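You operate a simulated robot arm through the tools that you are given. There is no shell and no other tool.

The job below is to be done with a simulated robot arm. You get a single attempt, and the scene is never put back.

Task
Test the stop button: start a capture, stop it while it runs, then release and reset.
Fine: stop button and pad of the desk by the glass table; hands off the plate and out of the flash beams while it runs.
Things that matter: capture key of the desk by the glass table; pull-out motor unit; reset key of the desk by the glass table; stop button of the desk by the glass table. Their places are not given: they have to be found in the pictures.

Only the result counts: the job must be done as asked and must still hold three seconds after the hand-in. Knocking over, shifting, dropping, spilling or breaking anything else fails it.

Robot
A 6-joint arm with a three-finger gripper, fixed in place. Base frame: the origin is on the floor under the middle of its stand, x ahead of it, y to its left, z up. Readings come in m, rad, newtons and seconds.
It reaches about 1.213 m from its shoulder. Its first joint turns from -2.897 to 2.897 rad. Payload 4.89 kg.
The tool frame sits at the grasp point between the pads (the TCP): z along the fingers, y along the line on which they close. The tips reach 0.03 m beyond it. The gripper opens to 0.164 m; its body begins 0.125 m behind the TCP.
Orientation is told as [roll, pitch, yaw] about the base's x, y, z axes, in that order, counted from this pose: with the fingers straight down and closing along the base's y, the tool's x points along the base's -x, its y along +y and its z along -z.

Tools
- The arm moves only by the tool servo_tool. Its argument "rows" is a list of rows, each a list of 7 numbers: the gripper command, from -1 (fully open) to 1 (shut), values between in proportion, then the shift along the base's x, y, z in m, then the turn, a rotation vector about the base's x, y, z in rad. In form: [[claw, tx, ty, tz, ax, ay, az], ...]. A call has 1 to 20 rows; each row shifts and turns the commanded pose from where the row before left it. A row lasts 0.2 s, in which the tool goes at most 0.05 m and 0.15 rad; a call with a longer step from one row to the next is refused whole, and so is a gripper value outside its range. Where a pose cannot be reached the arm comes as near as it can. A force on the tool above 70 N (or 10 N above the force at the start of the call, whichever is more), or a blocked arm, ends the call early, and 0.2 s more pass. The fingers move at their own pace (about 0.108 m/s each) and stop on an object; they squeeze with about 23 N. The grip force told is the motor's: it shows also when the fingers shut on nothing. Time passes only in rows, and 0.2 s behind the last, so rows that do not move let the fingers close. The reply holds the time, the measured pose of the TCP, the force on the tool along the base axes, the opening and the grip force, in the units named above and with some noise, with the torque about the TCP (base axes, N m) and any sound that the robot's microphone picked up, and new pictures: "show" is both (left out), scene, wrist or none.
- Cameras (640 x 400 px; columns grow to the right, rows downward): "scene" is fixed at [0.0479, 0.5005, 1.6963]; the picture's right is [-0.65, -0.76, 0.00], its down [-0.36, 0.30, -0.88] and it looks along [0.68, -0.57, -0.47] (base axes); focal length 374 px, centre (320, 200). "wrist" rides on the gripper at [0.076, -0.002, -0.152] in the tool frame; the picture's right is [0.02, 1.00, 0.00], its down [-0.88, 0.02, -0.47] and it looks along [-0.47, 0.01, 0.88] (tool axes); focal length 247 px, centre (320, 200).
- slide_trunk(by): moves the trunk up (or, below 0, down) by that many m; the arm rides with it, the base frame stays. It gives what a move gives, with no picture.
- measure_at(camera, pixels): for up to 12 pixels [column, row] of the newest picture of that camera ("zoom" is the newest enlarged one), the place [x, y, z] in the base frame of the surface seen there, good to about 0.003 m. No time passes.
- zoom(camera, box): a new picture of the part [left, top, right, bottom] of that camera's present view, enlarged. No time passes.
- hand_in(): hands the job in; it is judged then, once.

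Leave the gripper open and the arm clear of the work at the hand-in unless told otherwise.

The tools are called by a JSON object that holds its "api" and its "payload". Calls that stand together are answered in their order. servo_tool: Moves the arm, as the interface text tells. Its arguments: {"type":"object","properties":{"rows":{"type":"array","items":{"type":"array","items":{"type":"number"}}},"show":{"type":"string","enum":["both","scene","wrist","none"]}},"required":["rows"]} The other tools are called the same way: slide_trunk (by) moves the trunk up or down; measure_at (camera, pixels) gives the place of the surface under pixels of a picture; zoom (camera, box) takes an enlarged picture of a part of a camera's view; hand_in () hands the job in.

At the start:

```text
t: 0.0
tool_pos: [0.5185, 0.1658, 1.4146]
tcp_rot: [0.0, 0.0, 0.001]
contact_force: [0.9, 0.9, 0.6]
wrist_torque: [0.03, -0.03, 0.0]
opening: 0.164
finger_force: 0.0
trunk travel left (down, up): [-0.175, 0.215]
```

scene: 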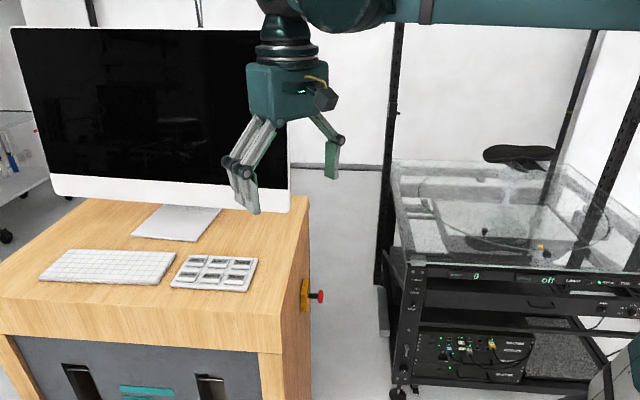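
wrist: 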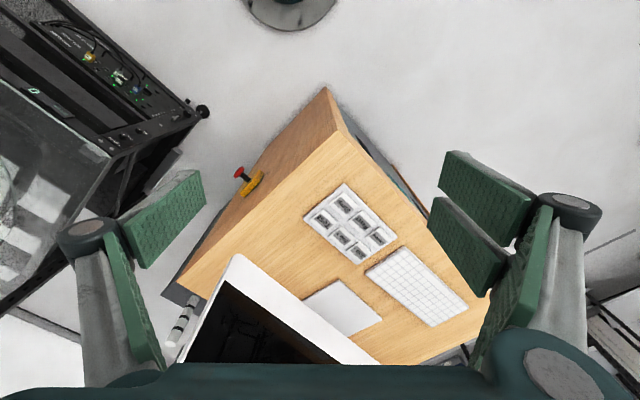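

I see the desk with a keyboard, a key pad (around scene pixel 214,273), a red stop button at about (318,296) on the desk's side, and the rack with the glass table at right. I'll zoom in on these before moving.

{"api": "zoom", "payload": {"camera": "scene", "box": [160, 240, 340, 320]}}

{"api": "zoom", "payload": {"camera": "wrist", "box": [220, 140, 420, 280]}}

{"api": "zoom", "payload": {"camera": "scene", "box": [380, 140, 640, 400]}}

{"api": "measure_at", "payload": {"camera": "scene", "pixels": [[320, 297], [305, 295], [192, 260], [216, 263], [240, 266], [184, 276], [210, 277], [236, 280], [60, 310], [300, 210], [270, 330], [250, 290]]}}

```text
3.56 times, centred on (250, 280) of scene
```

zoom: 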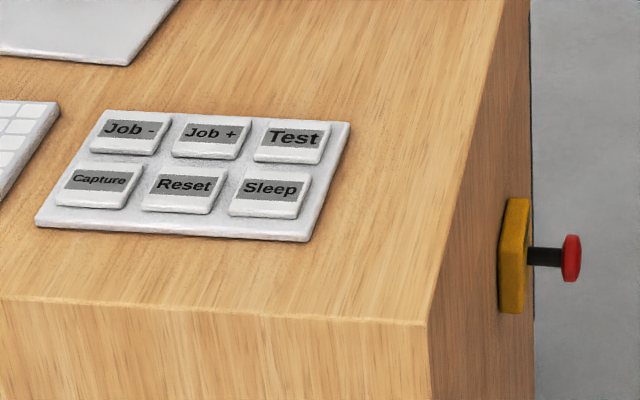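

```text
2.86 times, centred on (320, 210) of wrist
```

zoom: 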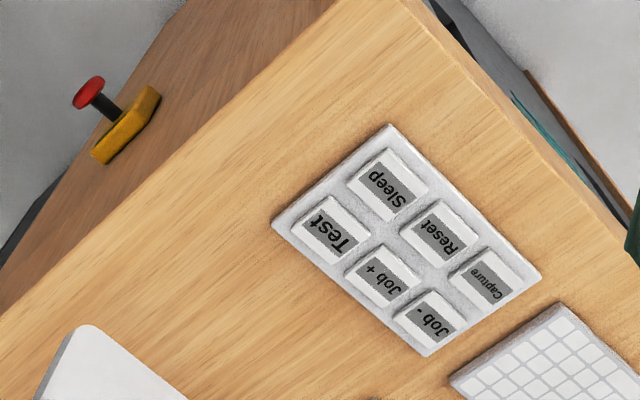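

```text
1.54 times, centred on (510, 270) of scene
```

zoom: 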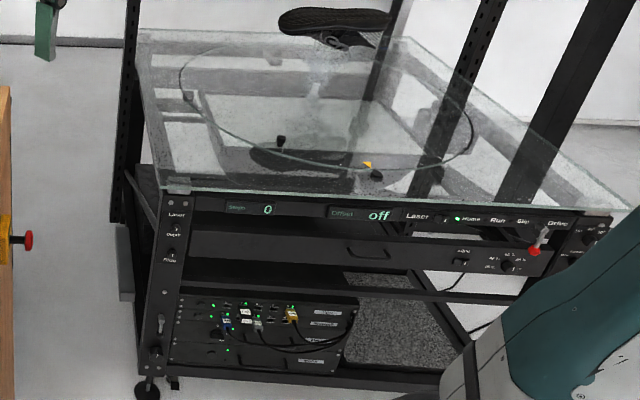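

```text
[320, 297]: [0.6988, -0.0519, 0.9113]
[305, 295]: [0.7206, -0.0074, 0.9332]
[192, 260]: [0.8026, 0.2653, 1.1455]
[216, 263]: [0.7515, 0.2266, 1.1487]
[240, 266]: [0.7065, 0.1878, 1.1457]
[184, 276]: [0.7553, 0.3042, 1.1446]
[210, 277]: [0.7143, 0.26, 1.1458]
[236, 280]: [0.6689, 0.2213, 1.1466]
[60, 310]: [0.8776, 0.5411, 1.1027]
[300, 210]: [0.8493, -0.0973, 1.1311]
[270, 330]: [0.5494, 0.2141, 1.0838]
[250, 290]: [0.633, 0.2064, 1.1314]
```

The pad keys are readable: Capture and Reset are in the lower row. The red stop button stands out from a yellow plate on the desk's side. There is another red knob on the rack. I'll zoom closer on the stop button, the rack fronts, and the left side for other desks.

{"api": "zoom", "payload": {"camera": "scene", "box": [295, 275, 335, 315]}}

{"api": "measure_at", "payload": {"camera": "zoom", "pixels": [[320, 200], [400, 210], [380, 200], [410, 180], [410, 230], [250, 210], [200, 200], [250, 120], [250, 290], [200, 300], [200, 120], [340, 210]]}}

{"api": "zoom", "payload": {"camera": "wrist", "box": [220, 150, 280, 210]}}

{"api": "zoom", "payload": {"camera": "scene", "box": [380, 240, 640, 400]}}

{"api": "zoom", "payload": {"camera": "scene", "box": [520, 240, 640, 320]}}

{"api": "zoom", "payload": {"camera": "scene", "box": [380, 140, 640, 290]}}

```text
10.00 times, centred on (315, 295) of scene
```

zoom: 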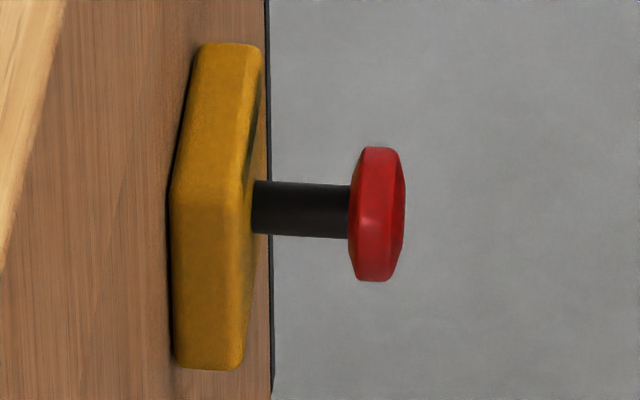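

```text
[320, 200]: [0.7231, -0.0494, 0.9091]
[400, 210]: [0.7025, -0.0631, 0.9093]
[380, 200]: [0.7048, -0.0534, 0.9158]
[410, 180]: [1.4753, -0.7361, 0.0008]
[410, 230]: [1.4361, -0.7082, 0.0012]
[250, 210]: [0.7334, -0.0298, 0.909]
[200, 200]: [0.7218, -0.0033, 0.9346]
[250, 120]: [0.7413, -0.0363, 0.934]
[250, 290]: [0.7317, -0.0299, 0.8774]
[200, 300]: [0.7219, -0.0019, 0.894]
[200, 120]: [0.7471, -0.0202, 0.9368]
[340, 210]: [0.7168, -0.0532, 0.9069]
```

```text
6.67 times, centred on (250, 180) of wrist
```

zoom: 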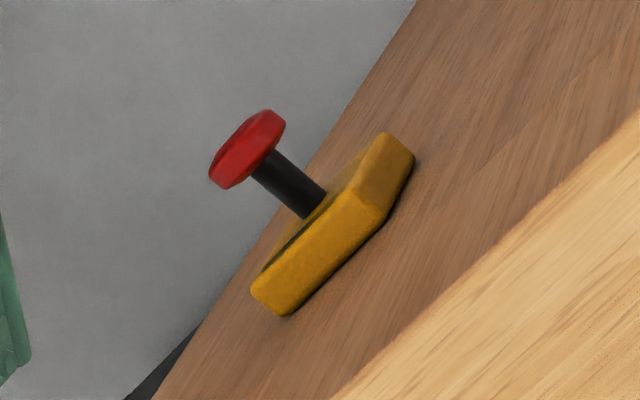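

```text
2.46 times, centred on (510, 320) of scene
```

zoom: 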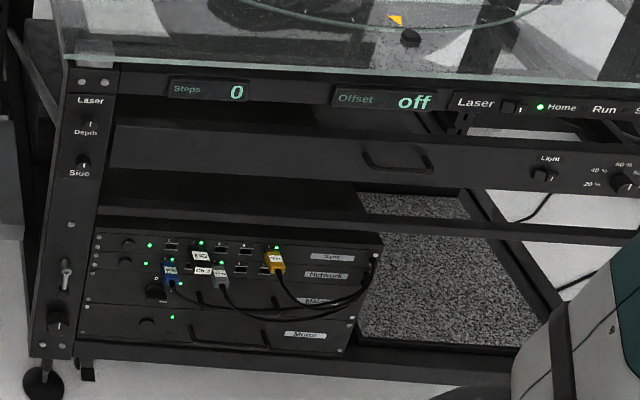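

```text
5.00 times, centred on (580, 280) of scene
```

zoom: 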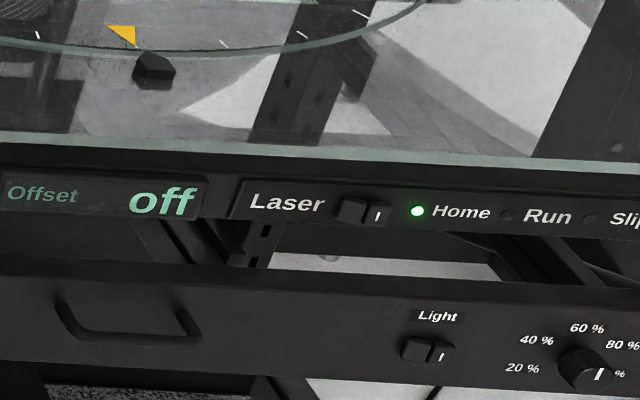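

```text
2.46 times, centred on (510, 215) of scene
```

zoom: 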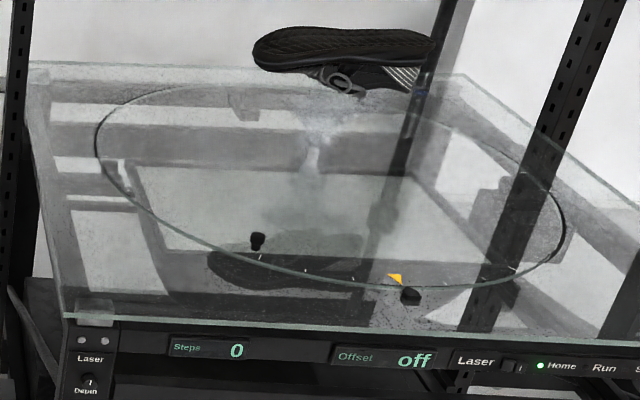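

The rack shows Steps 0, Offset off, and the Home lamp lit. I'll look closer at the lower units (about scene 470,355), the rest of the front panel with the other red knob, and the far-left area.

{"api": "zoom", "payload": {"camera": "scene", "box": [405, 325, 545, 390]}}

{"api": "zoom", "payload": {"camera": "scene", "box": [560, 260, 640, 400]}}

{"api": "zoom", "payload": {"camera": "scene", "box": [0, 320, 320, 400]}}

{"api": "zoom", "payload": {"camera": "scene", "box": [0, 80, 120, 260]}}

{"api": "zoom", "payload": {"camera": "wrist", "box": [0, 0, 220, 220]}}

{"api": "measure_at", "payload": {"camera": "scene", "pixels": [[402, 262], [640, 275], [395, 165], [560, 165], [404, 380], [380, 285], [395, 120], [560, 130], [520, 155], [420, 290], [600, 150], [300, 200]]}}

```text
4.57 times, centred on (475, 358) of scene
```

zoom: 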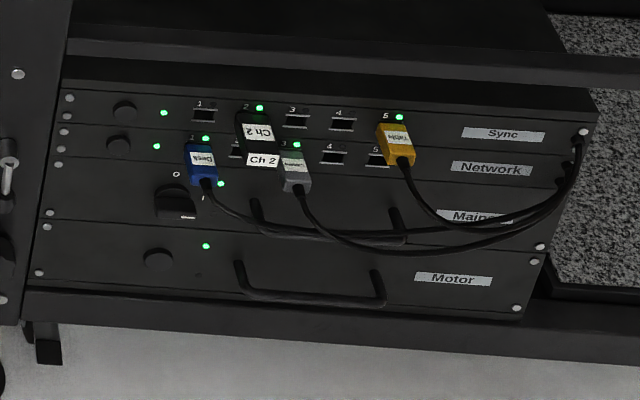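

```text
2.86 times, centred on (600, 330) of scene
```

zoom: 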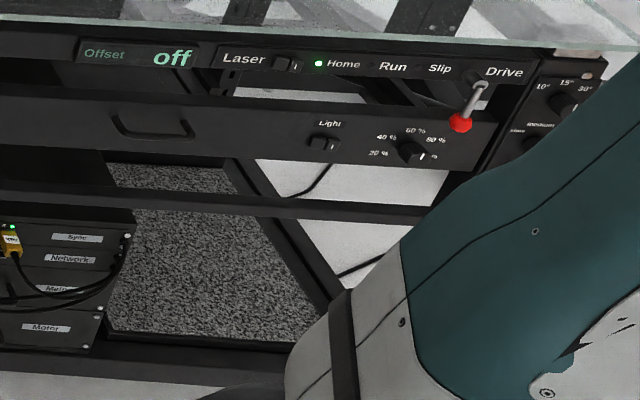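

```text
2.00 times, centred on (160, 360) of scene
```

zoom: 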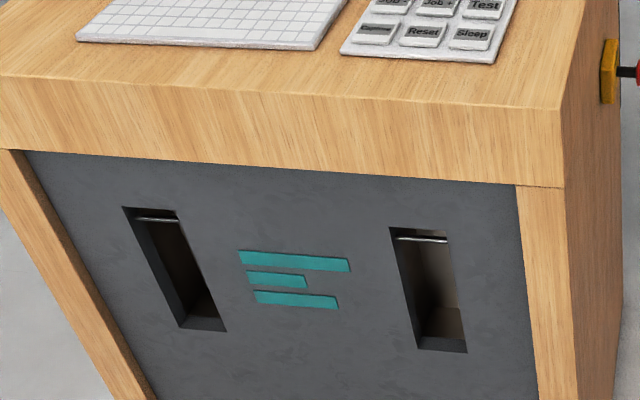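

```text
2.22 times, centred on (60, 170) of scene
```

zoom: 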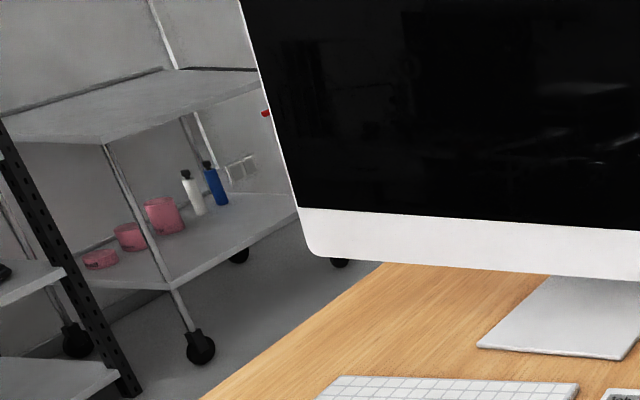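

```text
1.82 times, centred on (110, 110) of wrist
```

zoom: 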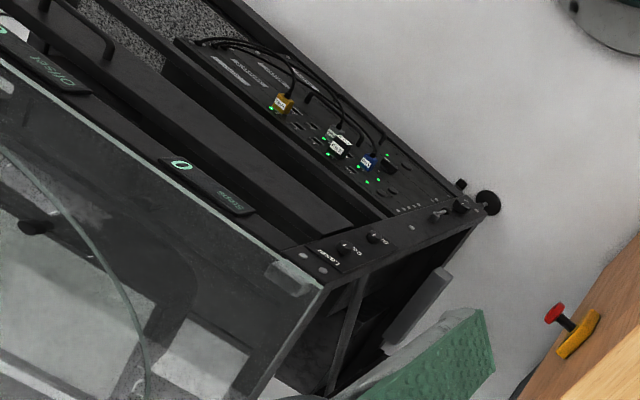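

```text
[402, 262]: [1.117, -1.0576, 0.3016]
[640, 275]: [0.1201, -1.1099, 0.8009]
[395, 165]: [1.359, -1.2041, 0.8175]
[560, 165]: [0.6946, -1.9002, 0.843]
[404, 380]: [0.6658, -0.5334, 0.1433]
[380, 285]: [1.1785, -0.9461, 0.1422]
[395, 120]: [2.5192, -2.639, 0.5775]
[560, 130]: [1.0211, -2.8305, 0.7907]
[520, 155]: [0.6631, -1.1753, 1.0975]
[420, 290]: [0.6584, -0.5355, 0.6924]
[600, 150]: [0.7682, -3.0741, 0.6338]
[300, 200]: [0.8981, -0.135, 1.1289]
```

Now I'll measure the pad keys and desk edges more precisely, from both cameras, to get the desk's direction and the key tops.

{"api": "zoom", "payload": {"camera": "scene", "box": [165, 245, 265, 305]}}

{"api": "measure_at", "payload": {"camera": "scene", "pixels": [[307, 215], [300, 240], [290, 270], [280, 300], [270, 335], [250, 348], [200, 340], [150, 334], [100, 327], [50, 320], [305, 250], [290, 340]]}}

{"api": "zoom", "payload": {"camera": "wrist", "box": [290, 170, 410, 275]}}

{"api": "measure_at", "payload": {"camera": "wrist", "pixels": [[239, 173], [246, 179], [252, 185], [258, 177], [245, 192], [328, 90], [230, 250], [200, 255], [270, 140], [290, 200], [345, 140], [420, 210]]}}

```text
6.40 times, centred on (215, 275) of scene
```

zoom: 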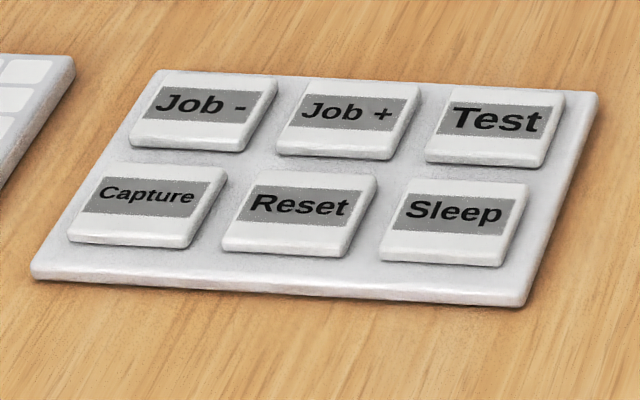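

```text
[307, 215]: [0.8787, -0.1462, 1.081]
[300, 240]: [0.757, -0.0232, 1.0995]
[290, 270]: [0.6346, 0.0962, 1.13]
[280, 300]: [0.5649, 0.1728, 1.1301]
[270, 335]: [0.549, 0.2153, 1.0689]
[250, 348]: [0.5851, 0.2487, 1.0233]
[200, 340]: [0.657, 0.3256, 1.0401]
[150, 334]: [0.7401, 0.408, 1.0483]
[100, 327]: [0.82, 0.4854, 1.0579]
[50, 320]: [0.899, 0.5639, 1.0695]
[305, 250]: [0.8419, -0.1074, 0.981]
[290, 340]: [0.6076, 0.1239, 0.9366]
```

```text
3.81 times, centred on (350, 222) of wrist
```

zoom: 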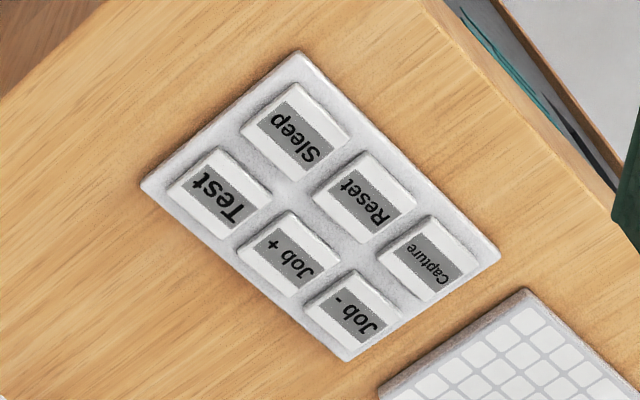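

```text
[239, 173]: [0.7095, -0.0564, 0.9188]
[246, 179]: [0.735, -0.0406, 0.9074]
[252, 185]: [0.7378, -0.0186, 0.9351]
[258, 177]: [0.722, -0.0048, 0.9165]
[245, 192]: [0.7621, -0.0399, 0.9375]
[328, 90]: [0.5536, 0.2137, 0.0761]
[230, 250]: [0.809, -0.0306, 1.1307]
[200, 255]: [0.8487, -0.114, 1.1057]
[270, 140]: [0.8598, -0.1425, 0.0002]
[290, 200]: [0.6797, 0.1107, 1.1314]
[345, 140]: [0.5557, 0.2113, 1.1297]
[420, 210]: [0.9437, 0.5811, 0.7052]
```

The desk is turned 45°: its button side faces along (-0.71,-0.71), and the stop head centre is near (0.713,-0.064,0.903). The Capture key is near (0.755,0.304,1.146) and Reset near (0.714,0.26,1.146). I'll shut the fingers in free air to see their tip shape.

{"api": "servo_tool", "payload": {"rows": [[1, 0, 0, 0, 0, 0, 0], [1, 0, 0, 0, 0, 0, 0], [1, 0, 0, 0, 0, 0, 0], [1, 0, 0, 0, 0, 0, 0], [1, 0, 0, 0, 0, 0, 0]], "show": "both"}}

```text
t: 1.2
tool_pos: [0.5185, 0.1652, 1.4145]
tcp_rot: [-0.001, 0.001, -0.001]
contact_force: [0.6, 0.0, -1.0]
wrist_torque: [0.01, 0.0, -0.02]
opening: 0.0
finger_force: 23.1
trunk travel left (down, up): [-0.175, 0.215]
```

scene: 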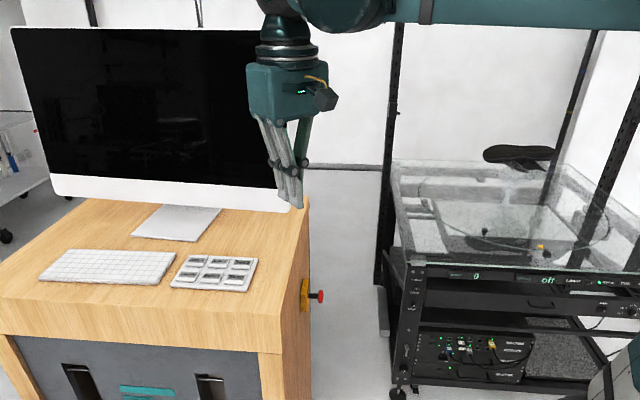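
wrist: 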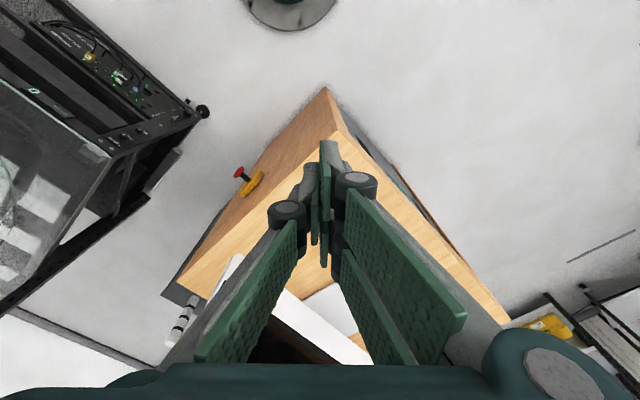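

{"api": "zoom", "payload": {"camera": "scene", "box": [240, 120, 340, 220]}}

{"api": "zoom", "payload": {"camera": "wrist", "box": [240, 110, 420, 290]}}

{"api": "measure_at", "payload": {"camera": "wrist", "pixels": [[327, 145], [327, 160], [315, 180], [313, 220], [326, 240], [338, 160], [325, 262], [310, 240], [335, 230]]}}

{"api": "measure_at", "payload": {"camera": "scene", "pixels": [[291, 205], [297, 200], [283, 195], [302, 180], [280, 175], [296, 205]]}}

```text
4.00 times, centred on (290, 170) of scene
```

zoom: 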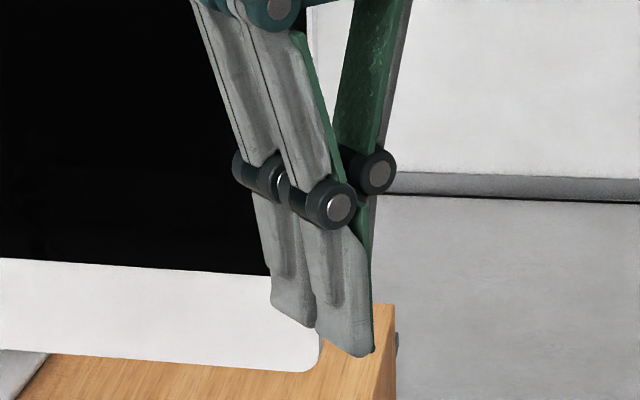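

```text
2.22 times, centred on (330, 200) of wrist
```

zoom: 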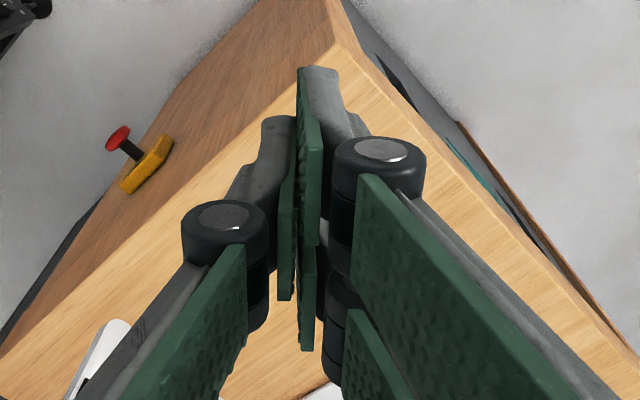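

```text
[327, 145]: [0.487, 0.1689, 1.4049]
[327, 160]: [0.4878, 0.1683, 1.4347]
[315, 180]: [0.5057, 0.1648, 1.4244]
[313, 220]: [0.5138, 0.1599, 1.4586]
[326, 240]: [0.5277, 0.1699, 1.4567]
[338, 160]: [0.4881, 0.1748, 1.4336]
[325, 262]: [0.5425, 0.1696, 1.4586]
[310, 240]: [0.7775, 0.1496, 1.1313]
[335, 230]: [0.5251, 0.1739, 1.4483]
```

```text
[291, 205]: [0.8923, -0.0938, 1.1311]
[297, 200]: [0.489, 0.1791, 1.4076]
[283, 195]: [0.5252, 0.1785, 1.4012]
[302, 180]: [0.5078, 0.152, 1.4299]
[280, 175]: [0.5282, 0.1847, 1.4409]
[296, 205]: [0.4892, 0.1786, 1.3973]
```

The closed tip is about 0.07 m wide along the tool's x with two fingers, so I'll tilt the tool so that only the front finger's corner presses a key. I'll check where the monitor and the keyboard are for clearance.

{"api": "measure_at", "payload": {"camera": "scene", "pixels": [[283, 203], [170, 192], [60, 180], [280, 60], [20, 60], [150, 100], [215, 208], [165, 238], [140, 262], [170, 262], [125, 280], [232, 290]]}}

{"api": "measure_at", "payload": {"camera": "wrist", "pixels": [[240, 260], [230, 270], [330, 300], [350, 310], [345, 185], [302, 222], [357, 262], [394, 238], [420, 320], [380, 265]]}}

```text
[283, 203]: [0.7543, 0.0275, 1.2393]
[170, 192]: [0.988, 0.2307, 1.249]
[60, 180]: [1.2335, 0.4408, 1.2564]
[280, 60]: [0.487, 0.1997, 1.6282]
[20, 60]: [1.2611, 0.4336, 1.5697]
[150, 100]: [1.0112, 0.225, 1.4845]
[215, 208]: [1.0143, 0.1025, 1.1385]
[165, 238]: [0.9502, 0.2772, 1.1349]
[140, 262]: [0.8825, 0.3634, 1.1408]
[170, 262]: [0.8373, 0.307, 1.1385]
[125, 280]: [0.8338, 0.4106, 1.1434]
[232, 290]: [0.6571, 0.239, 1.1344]
```

```text
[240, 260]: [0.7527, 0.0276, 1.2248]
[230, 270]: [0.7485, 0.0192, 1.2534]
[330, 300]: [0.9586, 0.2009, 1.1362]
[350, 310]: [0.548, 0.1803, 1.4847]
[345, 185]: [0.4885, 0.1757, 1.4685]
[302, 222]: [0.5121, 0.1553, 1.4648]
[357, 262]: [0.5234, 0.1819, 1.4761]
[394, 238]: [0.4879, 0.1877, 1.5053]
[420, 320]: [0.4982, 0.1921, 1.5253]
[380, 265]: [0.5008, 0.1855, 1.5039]
```

The monitor's near corner is at about (0.754,0.028,1.24) with 0.2 m to spare from the keys. I'll first turn the tool by +45° about z, so its closing line runs along the desk's depth, staying at this height.

{"api": "servo_tool", "payload": {"rows": [[1, 0, 0, 0, 0, 0, 0.131], [1, 0, 0, 0, 0, 0, 0.131], [1, 0, 0, 0, 0, 0, 0.131], [1, 0, 0, 0, 0, 0, 0.131], [1, 0, 0, 0, 0, 0, 0.131], [1, 0, 0, 0, 0, 0, 0.1304], [1, 0, 0, 0, 0, 0, 0]], "show": "both"}}

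```text
t: 2.8
tool_pos: [0.5187, 0.1657, 1.4161]
tcp_rot: [0.0, 0.001, 0.786]
contact_force: [-0.1, -0.2, -0.2]
wrist_torque: [0.0, -0.01, -0.01]
opening: 0.0
finger_force: 23.1
trunk travel left (down, up): [-0.175, 0.215]
```

scene: 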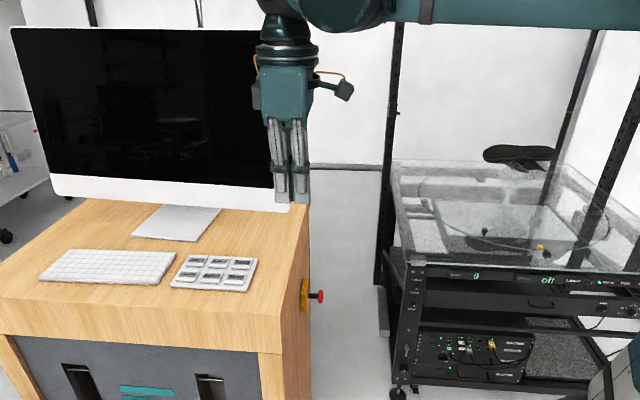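
wrist: 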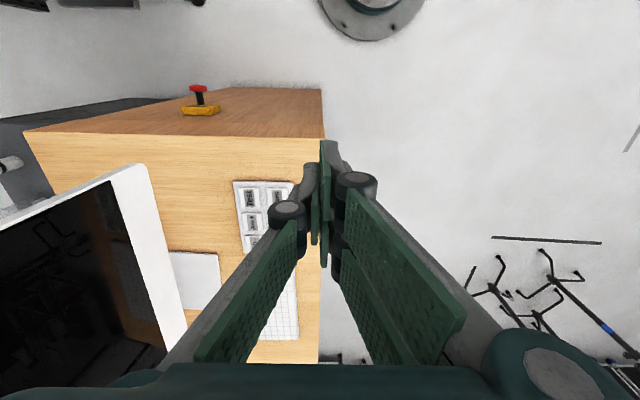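

Now I'll tilt the tool toward horizontal (pointing at the desk's button side) while moving off the desk's right side, half way first.

{"api": "servo_tool", "payload": {"rows": [[1, 0.0068, -0.0221, -0.012, 0.0926, -0.0926, 0], [1, 0.0068, -0.0221, -0.012, 0.0926, -0.0926, 0], [1, 0.0068, -0.0221, -0.012, 0.0926, -0.0926, 0], [1, 0.0068, -0.0221, -0.012, 0.0926, -0.0926, 0], [1, 0.0068, -0.0221, -0.012, 0.0926, -0.0926, 0], [1, 0.0068, -0.0221, -0.012, 0.0926, -0.0926, 0], [1, 0, 0, 0, 0, 0, 0]], "show": "both"}}

```text
t: 4.4
tool_pos: [0.5594, 0.0331, 1.343]
tcp_rot: [0.0, -0.787, 0.787]
contact_force: [-0.2, -0.5, 0.3]
wrist_torque: [0.0, 0.03, 0.0]
opening: 0.0
finger_force: 23.2
trunk travel left (down, up): [-0.175, 0.215]
```

scene: 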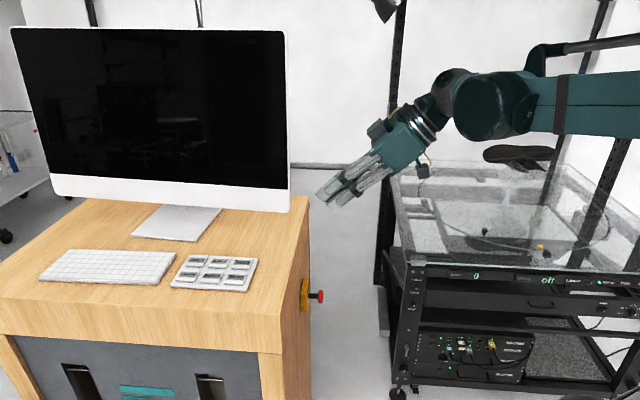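
wrist: 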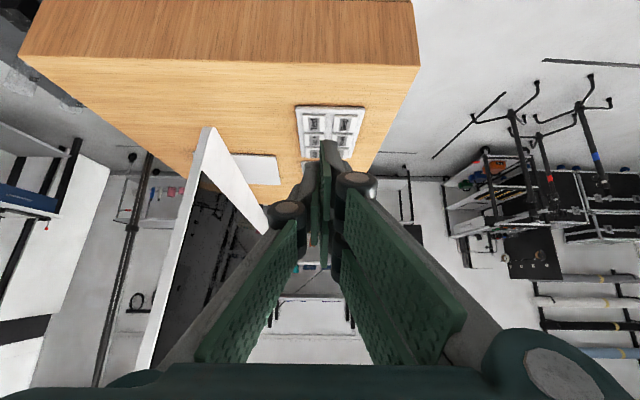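

The tilt works. A lamp-like object is visible at the top (385,5) of the scene; I'll check where it is, to know where flash beams may run.

{"api": "zoom", "payload": {"camera": "scene", "box": [340, 0, 440, 60]}}

{"api": "measure_at", "payload": {"camera": "scene", "pixels": [[385, 8], [390, 3], [378, 3], [520, 155], [495, 155], [450, 180], [540, 175], [485, 232], [540, 246], [430, 85], [500, 105], [600, 95]]}}

```text
6.40 times, centred on (390, 30) of scene
```

zoom: 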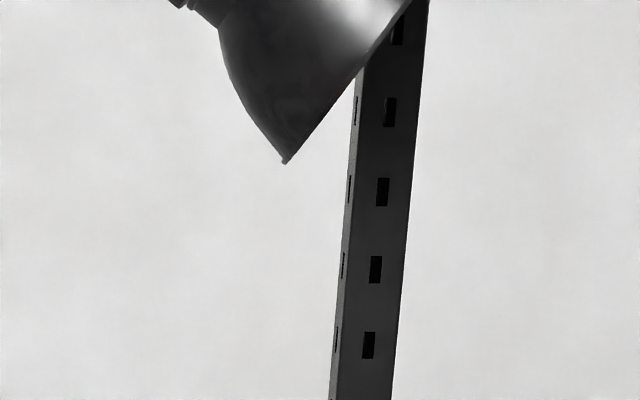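

```text
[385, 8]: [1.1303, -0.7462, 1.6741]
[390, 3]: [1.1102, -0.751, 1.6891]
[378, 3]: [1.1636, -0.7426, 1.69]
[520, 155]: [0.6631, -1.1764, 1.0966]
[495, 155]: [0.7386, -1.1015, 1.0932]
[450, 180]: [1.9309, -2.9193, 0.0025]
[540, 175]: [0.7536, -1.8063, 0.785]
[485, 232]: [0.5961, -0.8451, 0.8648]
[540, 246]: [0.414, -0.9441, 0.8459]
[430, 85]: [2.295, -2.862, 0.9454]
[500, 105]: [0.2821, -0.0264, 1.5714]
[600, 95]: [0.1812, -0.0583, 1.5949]
```

One flash lamp sits at (1.13,-0.75,1.68), at the desk end of the table, aimed at the shoe on the plate near (0.66,-1.17). I'll look beyond the normal picture edges for other lamps.

{"api": "zoom", "payload": {"camera": "scene", "box": [0, 0, 640, 20]}}

{"api": "zoom", "payload": {"camera": "scene", "box": [600, 0, 640, 400]}}

{"api": "zoom", "payload": {"camera": "scene", "box": [630, 0, 640, 10]}}

```text
1.00 times, centred on (320, 10) of scene (not enlarged: the box is as wide or as high as the picture)
```

zoom: 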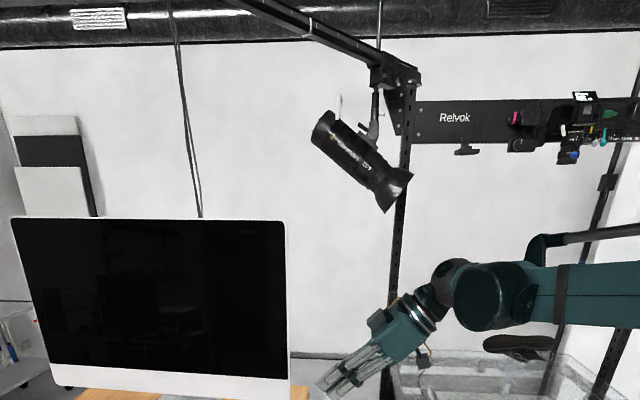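

```text
1.00 times, centred on (620, 200) of scene (not enlarged: the box is as wide or as high as the picture)
```

zoom: 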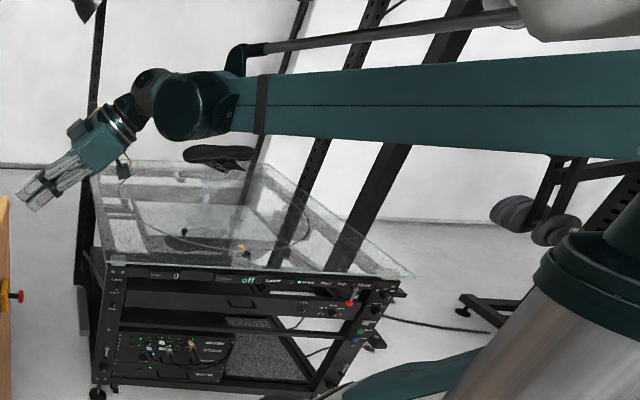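

```text
16.00 times, centred on (635, 5) of scene
```

zoom: 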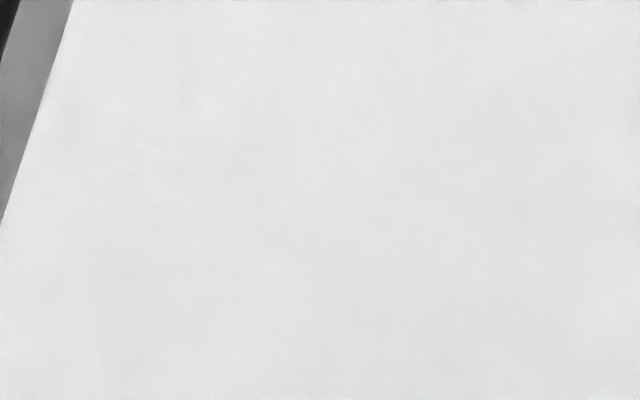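

The flash hangs above the table's desk end and its beam stays over the table, well away from my working place. Next I bring the tool fully horizontal and down in front of the stop button, keeping about 7 cm of standoff.

{"api": "servo_tool", "payload": {"rows": [[1, 0.0053, -0.0158, -0.0365, 0.0926, -0.0926, 0], [1, 0.0053, -0.0158, -0.0365, 0.0926, -0.0926, 0], [1, 0.0053, -0.0158, -0.0365, 0.0926, -0.0926, 0], [1, 0.0053, -0.0158, -0.0365, 0.0926, -0.0926, 0], [1, 0.0053, -0.0158, -0.0365, 0.0926, -0.0926, 0], [1, 0.0053, -0.0158, -0.0365, 0.0926, -0.0926, 0], [1, 0.0053, -0.0158, -0.0365, 0, 0, 0], [1, 0.0053, -0.0158, -0.0365, 0, 0, 0], [1, 0, 0, 0, 0, 0, 0]], "show": "both"}}

```text
t: 6.4
tool_pos: [0.6275, -0.113, 1.1188]
tcp_rot: [1.555, -1.569, -0.768]
contact_force: [1.5, -1.3, -1.5]
wrist_torque: [0.12, -0.13, 0.35]
opening: 0.0
finger_force: 23.4
out of reach, approached as far as the arm can: row 6, 7, 8
trunk travel left (down, up): [-0.175, 0.215]
```

scene: 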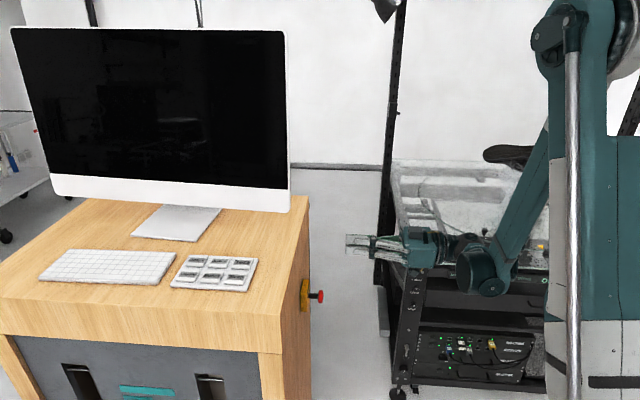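
wrist: 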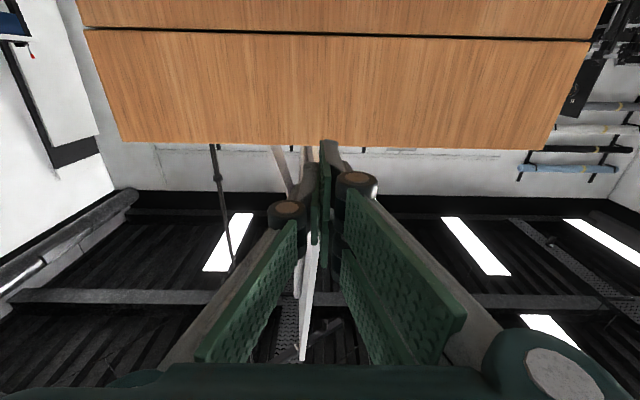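

Rows 6–8 hit the arm's folding limit: the tool is horizontal but stopped at z=1.119. Lowering the trunk shifts the whole arm down, and there is free air below the tool here (tips at s≈0.39, button head at s≈0.45), so I lower the trunk in part first.

{"api": "slide_trunk", "payload": {"by": -0.1}}

```text
t: 7.7
tool_pos: [0.6259, -0.1121, 1.0204]
tcp_rot: [-1.6, -1.572, 2.386]
contact_force: [0.8, -0.7, -0.3]
wrist_torque: [0.02, 0.0, -0.03]
opening: 0.0
finger_force: 22.9
trunk travel left (down, up): [-0.075, 0.315]
```

{"api": "slide_trunk", "payload": {"by": -0.075}}

{"api": "servo_tool", "payload": {"rows": [[1, 0, 0, 0, 0, 0, 0]], "show": "both"}}

```text
t: 8.8
tool_pos: [0.6266, -0.1116, 0.9443]
tcp_rot: [-1.573, -1.571, 2.359]
contact_force: [-0.2, -0.3, -0.4]
wrist_torque: [-0.02, -0.02, 0.05]
opening: 0.0
finger_force: 23.1
trunk travel left (down, up): [0.0, 0.39]
```

```text
t: 9.2
tool_pos: [0.6258, -0.1128, 0.9436]
tcp_rot: [-1.576, -1.57, 2.362]
contact_force: [0.6, -0.5, 0.4]
wrist_torque: [-0.02, 0.04, -0.02]
opening: 0.0
finger_force: 23.2
trunk travel left (down, up): [0.0, 0.39]
```

scene: 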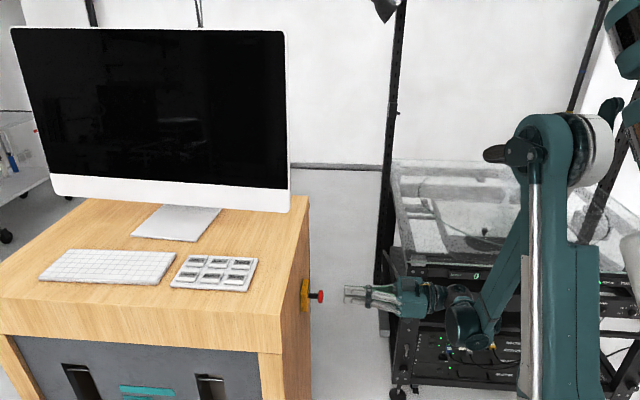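
wrist: 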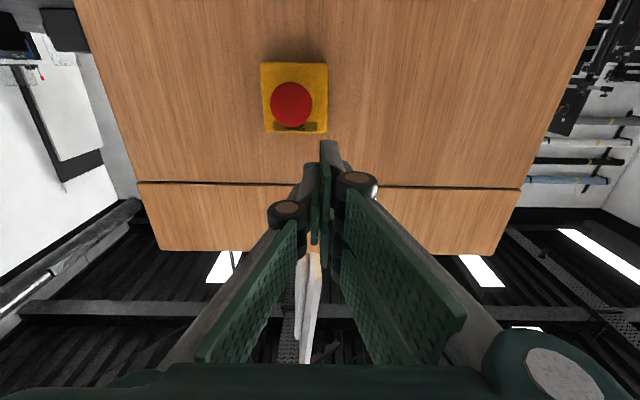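

Now the wrist view shows the stop button's face at (291,104) on its yellow plate, with some label below. I'll zoom and measure.

{"api": "zoom", "payload": {"camera": "wrist", "box": [250, 55, 340, 145]}}

{"api": "measure_at", "payload": {"camera": "zoom", "pixels": [[303, 217], [303, 190], [330, 217], [270, 217], [303, 250], [265, 100], [410, 130], [300, 320], [220, 60], [430, 60], [230, 325], [420, 320]]}}

{"api": "zoom", "payload": {"camera": "scene", "box": [280, 260, 460, 340]}}

```text
4.44 times, centred on (295, 100) of wrist
```

zoom: 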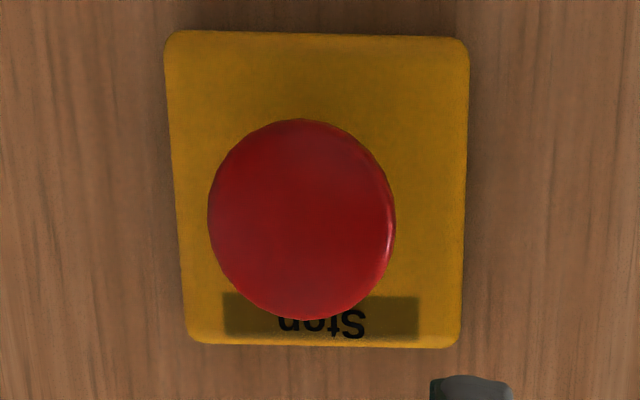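

```text
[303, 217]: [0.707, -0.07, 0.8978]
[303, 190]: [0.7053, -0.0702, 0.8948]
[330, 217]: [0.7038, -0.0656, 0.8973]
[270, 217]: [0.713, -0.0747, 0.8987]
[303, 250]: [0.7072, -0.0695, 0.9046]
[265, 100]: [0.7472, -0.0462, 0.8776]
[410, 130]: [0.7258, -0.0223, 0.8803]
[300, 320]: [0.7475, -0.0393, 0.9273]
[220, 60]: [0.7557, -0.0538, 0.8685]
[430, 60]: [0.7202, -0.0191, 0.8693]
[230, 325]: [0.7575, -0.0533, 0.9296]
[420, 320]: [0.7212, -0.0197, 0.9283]
```

```text
3.56 times, centred on (370, 300) of scene
```

zoom: 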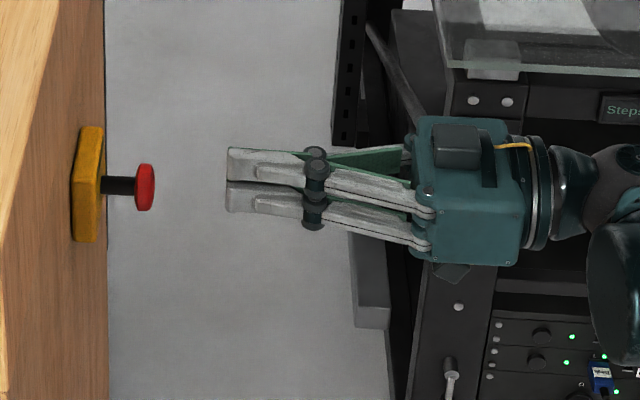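

The stop head's face centre is at s=0.4505 (x=0.707, y=-0.070, z=0.898), upright over the plate labelled "Stop" with 4.6 cm of stem. I'll test whether the aligned pre-press pose is reachable: shift +0.019,-0.019,-0.046, no approach yet.

{"api": "servo_tool", "payload": {"rows": [[1, 0.0096, -0.0096, -0.015, 0, 0, 0], [1, 0.0096, -0.0096, -0.015, 0, 0, 0], [1, 0, 0, -0.016, 0, 0, 0], [1, 0, 0, 0, 0, 0, 0]], "show": "both"}}

```text
t: 10.2
tool_pos: [0.6552, -0.1399, 0.9199]
tcp_rot: [-0.316, -1.569, 1.106]
contact_force: [-0.4, -0.1, -0.7]
wrist_torque: [-0.02, 0.01, -0.04]
opening: 0.0002
finger_force: 22.9
out of reach, approached as far as the arm can: row 1, 2, 3
trunk travel left (down, up): [0.0, 0.39]
```

scene: 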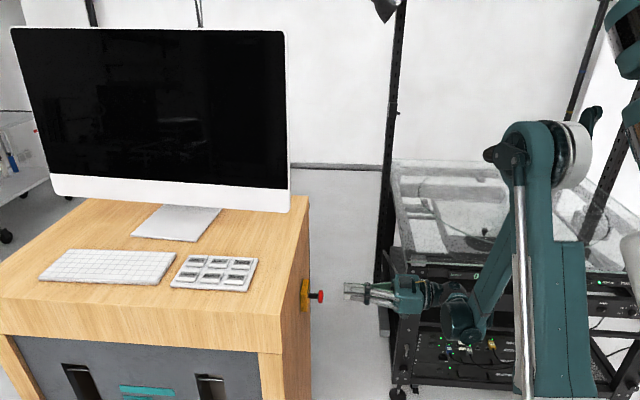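
wrist: 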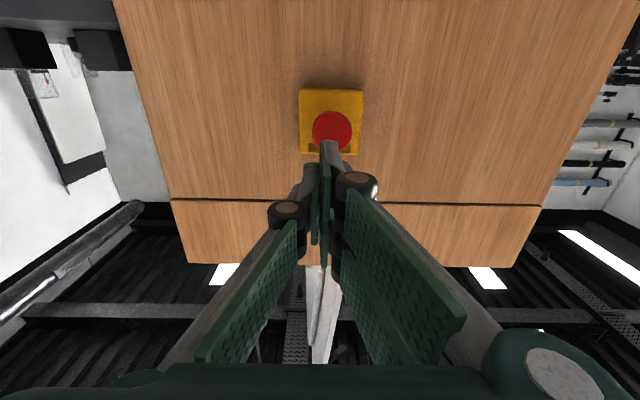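

It stops about 2–3 cm short of the aligned pose (z=0.920), still at the fold limit. Tilting the tool 15° nose-down raises the wrist and should free it; I do that turn without shifting, and read the pose.

{"api": "servo_tool", "payload": {"rows": [[1, 0, 0, 0, -0.0926, 0.0926, 0], [1, 0, 0, 0, -0.0926, 0.0926, 0], [1, 0, 0, 0, 0, 0, 0]], "show": "none"}}

```text
t: 11.1
tool_pos: [0.6562, -0.1385, 0.92]
tcp_rot: [0.0, -1.305, 0.788]
contact_force: [0.0, -0.8, 0.0]
wrist_torque: [0.0, -0.03, 0.07]
opening: 0.0
finger_force: 22.8
trunk travel left (down, up): [0.0, 0.39]
```

The command now matches the pose (tilt 75°). I move to the aligned pre-press position s≈0.386, z≈0.906, still about 3 cm before contact.

{"api": "servo_tool", "payload": {"rows": [[1, 0.0027, 0.0115, -0.007, 0, 0, 0], [1, 0.0026, 0.0115, -0.007, 0, 0, 0], [1, 0, 0, 0, 0, 0, 0]], "show": "both"}}

```text
t: 11.8
tool_pos: [0.6618, -0.1154, 0.9054]
tcp_rot: [0.0, -1.311, 0.787]
contact_force: [-0.5, -0.1, -0.5]
wrist_torque: [-0.01, 0.05, 0.01]
opening: 0.0
finger_force: 23.1
trunk travel left (down, up): [0.0, 0.39]
```

scene: 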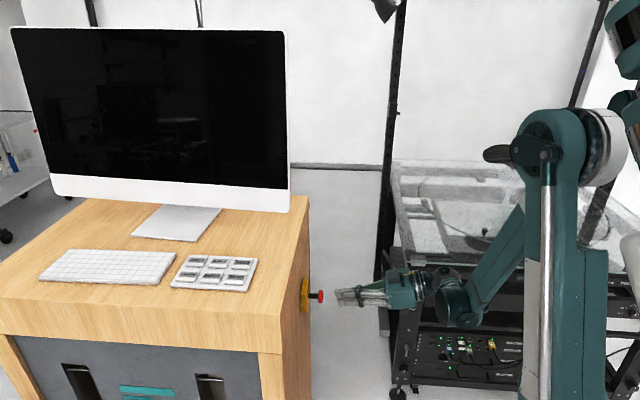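
wrist: 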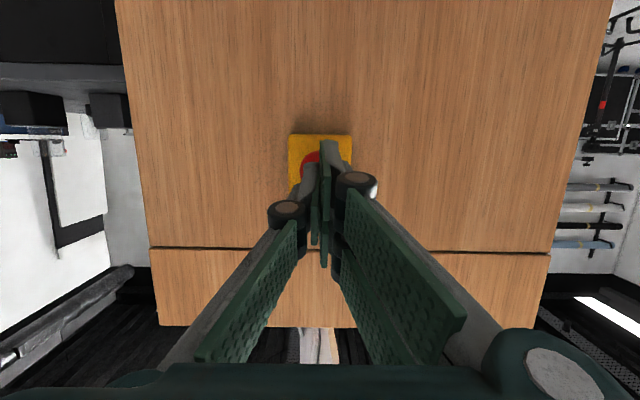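

Pre-press is reachable at (0.6618,-0.1154,0.9054). Now I refine the key positions with an enlarged measured picture.

{"api": "zoom", "payload": {"camera": "scene", "box": [165, 245, 265, 305]}}

{"api": "measure_at", "payload": {"camera": "zoom", "pixels": [[148, 207], [75, 235], [190, 240], [222, 172], [110, 168], [300, 213], [230, 245], [345, 250], [375, 178], [262, 172], [40, 275], [522, 300]]}}

```text
6.40 times, centred on (215, 275) of scene
```

zoom: 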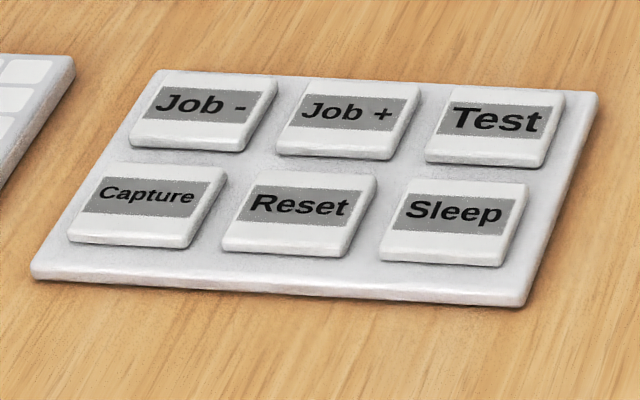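

```text
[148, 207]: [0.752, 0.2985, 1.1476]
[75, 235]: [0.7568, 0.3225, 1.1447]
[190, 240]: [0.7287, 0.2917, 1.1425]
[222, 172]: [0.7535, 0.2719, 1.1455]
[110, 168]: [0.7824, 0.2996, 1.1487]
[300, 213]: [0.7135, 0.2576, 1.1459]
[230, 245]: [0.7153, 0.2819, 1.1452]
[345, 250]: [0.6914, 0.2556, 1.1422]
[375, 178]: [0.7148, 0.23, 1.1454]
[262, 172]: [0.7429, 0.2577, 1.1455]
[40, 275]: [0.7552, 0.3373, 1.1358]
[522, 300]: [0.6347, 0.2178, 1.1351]
```

Capture centre is (0.755,0.296,1.146), Reset centre (0.716,0.256,1.146). To know the finger corner that will touch the keys, I zoom on the fingers now and measure tip corners.

{"api": "zoom", "payload": {"camera": "scene", "box": [325, 270, 405, 320]}}

{"api": "measure_at", "payload": {"camera": "scene", "pixels": [[337, 291], [337, 303], [340, 290], [340, 304], [338, 297], [345, 290], [345, 304]]}}

```text
8.00 times, centred on (365, 295) of scene
```

zoom: 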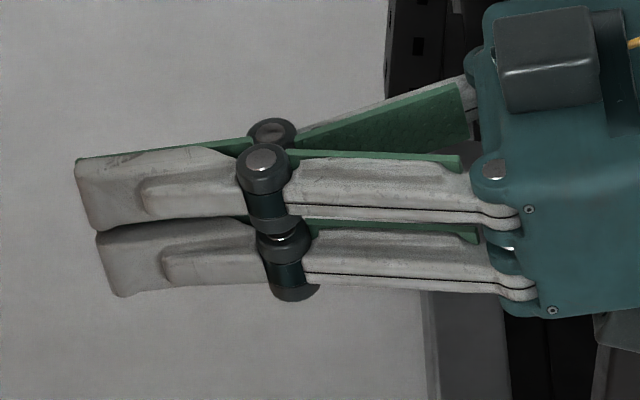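

```text
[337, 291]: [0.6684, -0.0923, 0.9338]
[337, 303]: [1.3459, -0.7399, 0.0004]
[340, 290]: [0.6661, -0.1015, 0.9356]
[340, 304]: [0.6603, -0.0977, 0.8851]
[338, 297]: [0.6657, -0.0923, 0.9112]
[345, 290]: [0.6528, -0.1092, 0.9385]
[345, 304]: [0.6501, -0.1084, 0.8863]
```

{"api": "measure_at", "payload": {"camera": "zoom", "pixels": [[84, 172], [82, 163], [98, 222], [104, 240], [122, 288], [130, 290], [160, 220], [160, 290], [160, 240], [110, 160], [150, 155], [200, 150]]}}

```text
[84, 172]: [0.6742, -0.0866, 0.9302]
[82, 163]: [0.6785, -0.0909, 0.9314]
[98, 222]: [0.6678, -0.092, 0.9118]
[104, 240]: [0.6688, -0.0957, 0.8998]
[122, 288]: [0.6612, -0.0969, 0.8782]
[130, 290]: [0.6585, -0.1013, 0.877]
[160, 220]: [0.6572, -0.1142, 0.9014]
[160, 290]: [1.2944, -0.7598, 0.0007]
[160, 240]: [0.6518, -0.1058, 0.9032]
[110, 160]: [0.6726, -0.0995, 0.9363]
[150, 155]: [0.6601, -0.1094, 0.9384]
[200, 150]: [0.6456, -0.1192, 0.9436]
```

The tips span only about ±0.03 m. Now a dry run backwards of the path I'll need: from here up and around the desk edge, turning back to a 45° tilt, ending just off the desk corner above table height.

{"api": "servo_tool", "payload": {"rows": [[1, -0.0152, 0.01294, 0.04365, 0, 0, 0], [1, -0.0152, 0.01294, 0.04365, 0, 0, 0], [1, -0.0152, 0.01294, 0.04365, 0, 0, 0], [1, -0.0152, 0.01294, 0.04365, 0, 0, 0], [1, -0.00707, 0.03182, 0.03625, -0.0928, 0.0928, 0], [1, -0.00707, 0.03182, 0.03625, -0.0928, 0.0928, 0], [1, -0.00707, 0.03182, 0.03625, -0.0928, 0.0928, 0], [1, -0.00707, 0.03182, 0.03625, -0.0928, 0.0928, 0], [1, 0, 0, 0, 0, 0, 0]], "show": "both"}}

```text
t: 13.8
tool_pos: [0.5697, 0.0629, 1.2238]
tcp_rot: [0.003, -0.782, 0.787]
contact_force: [-0.5, -0.4, -0.5]
wrist_torque: [0.0, -0.01, 0.0]
opening: 0.0001
finger_force: 23.1
trunk travel left (down, up): [0.0, 0.39]
```

scene: 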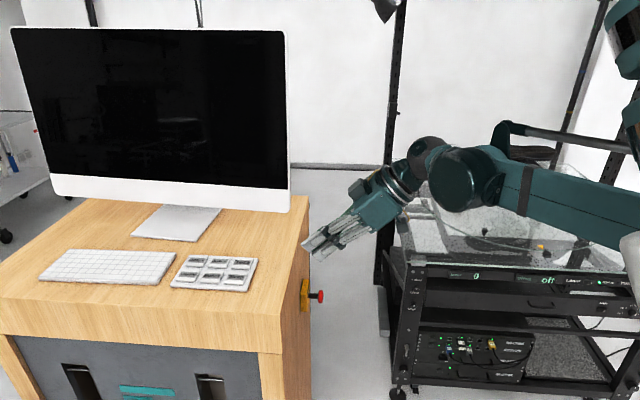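
wrist: 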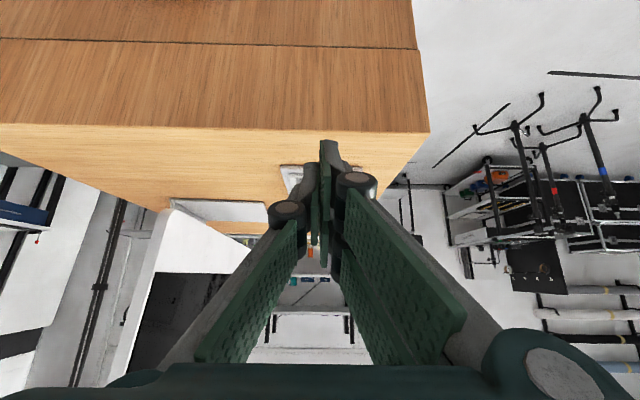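

The dry run went freely. Next I move over the desk to hover about 5 cm above the Capture key.

{"api": "servo_tool", "payload": {"rows": [[1, 0.02734, 0.033, 0.0023, 0, 0, 0], [1, 0.02734, 0.033, 0.0023, 0, 0, 0], [1, 0.02734, 0.033, 0.0023, 0, 0, 0], [1, 0.02734, 0.033, 0.0023, 0, 0, 0], [1, 0.02734, 0.033, 0.0023, 0, 0, 0], [1, 0.02734, 0.033, 0.0023, 0, 0, 0], [1, 0.02734, 0.033, 0.0023, 0, 0, 0], [1, 0, 0, 0, 0, 0, 0]], "show": "both"}}

```text
t: 15.7
tool_pos: [0.7625, 0.2934, 1.2419]
tcp_rot: [0.002, -0.783, 0.787]
contact_force: [-0.4, -0.7, -0.4]
wrist_torque: [0.06, -0.04, 0.02]
opening: 0.0
finger_force: 22.6
trunk travel left (down, up): [0.0, 0.39]
```

scene: 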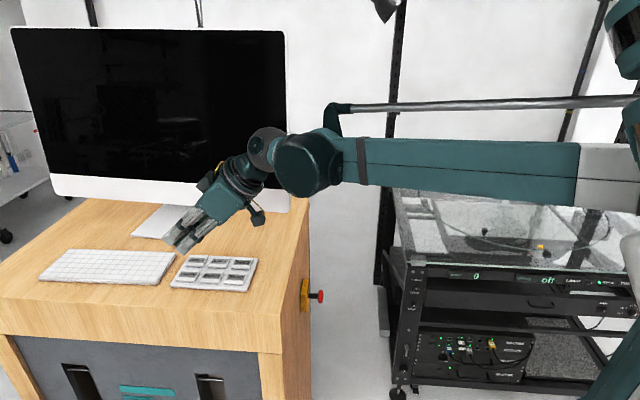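
wrist: 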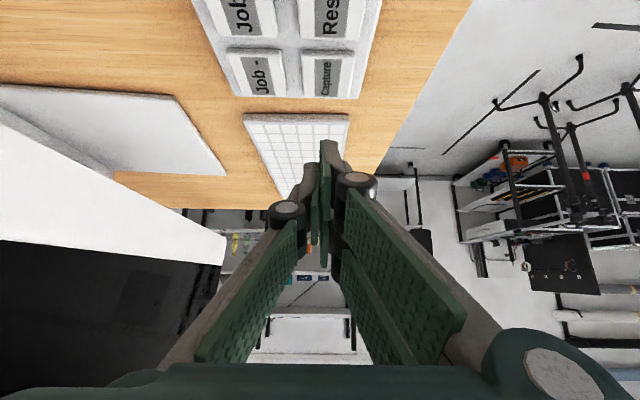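

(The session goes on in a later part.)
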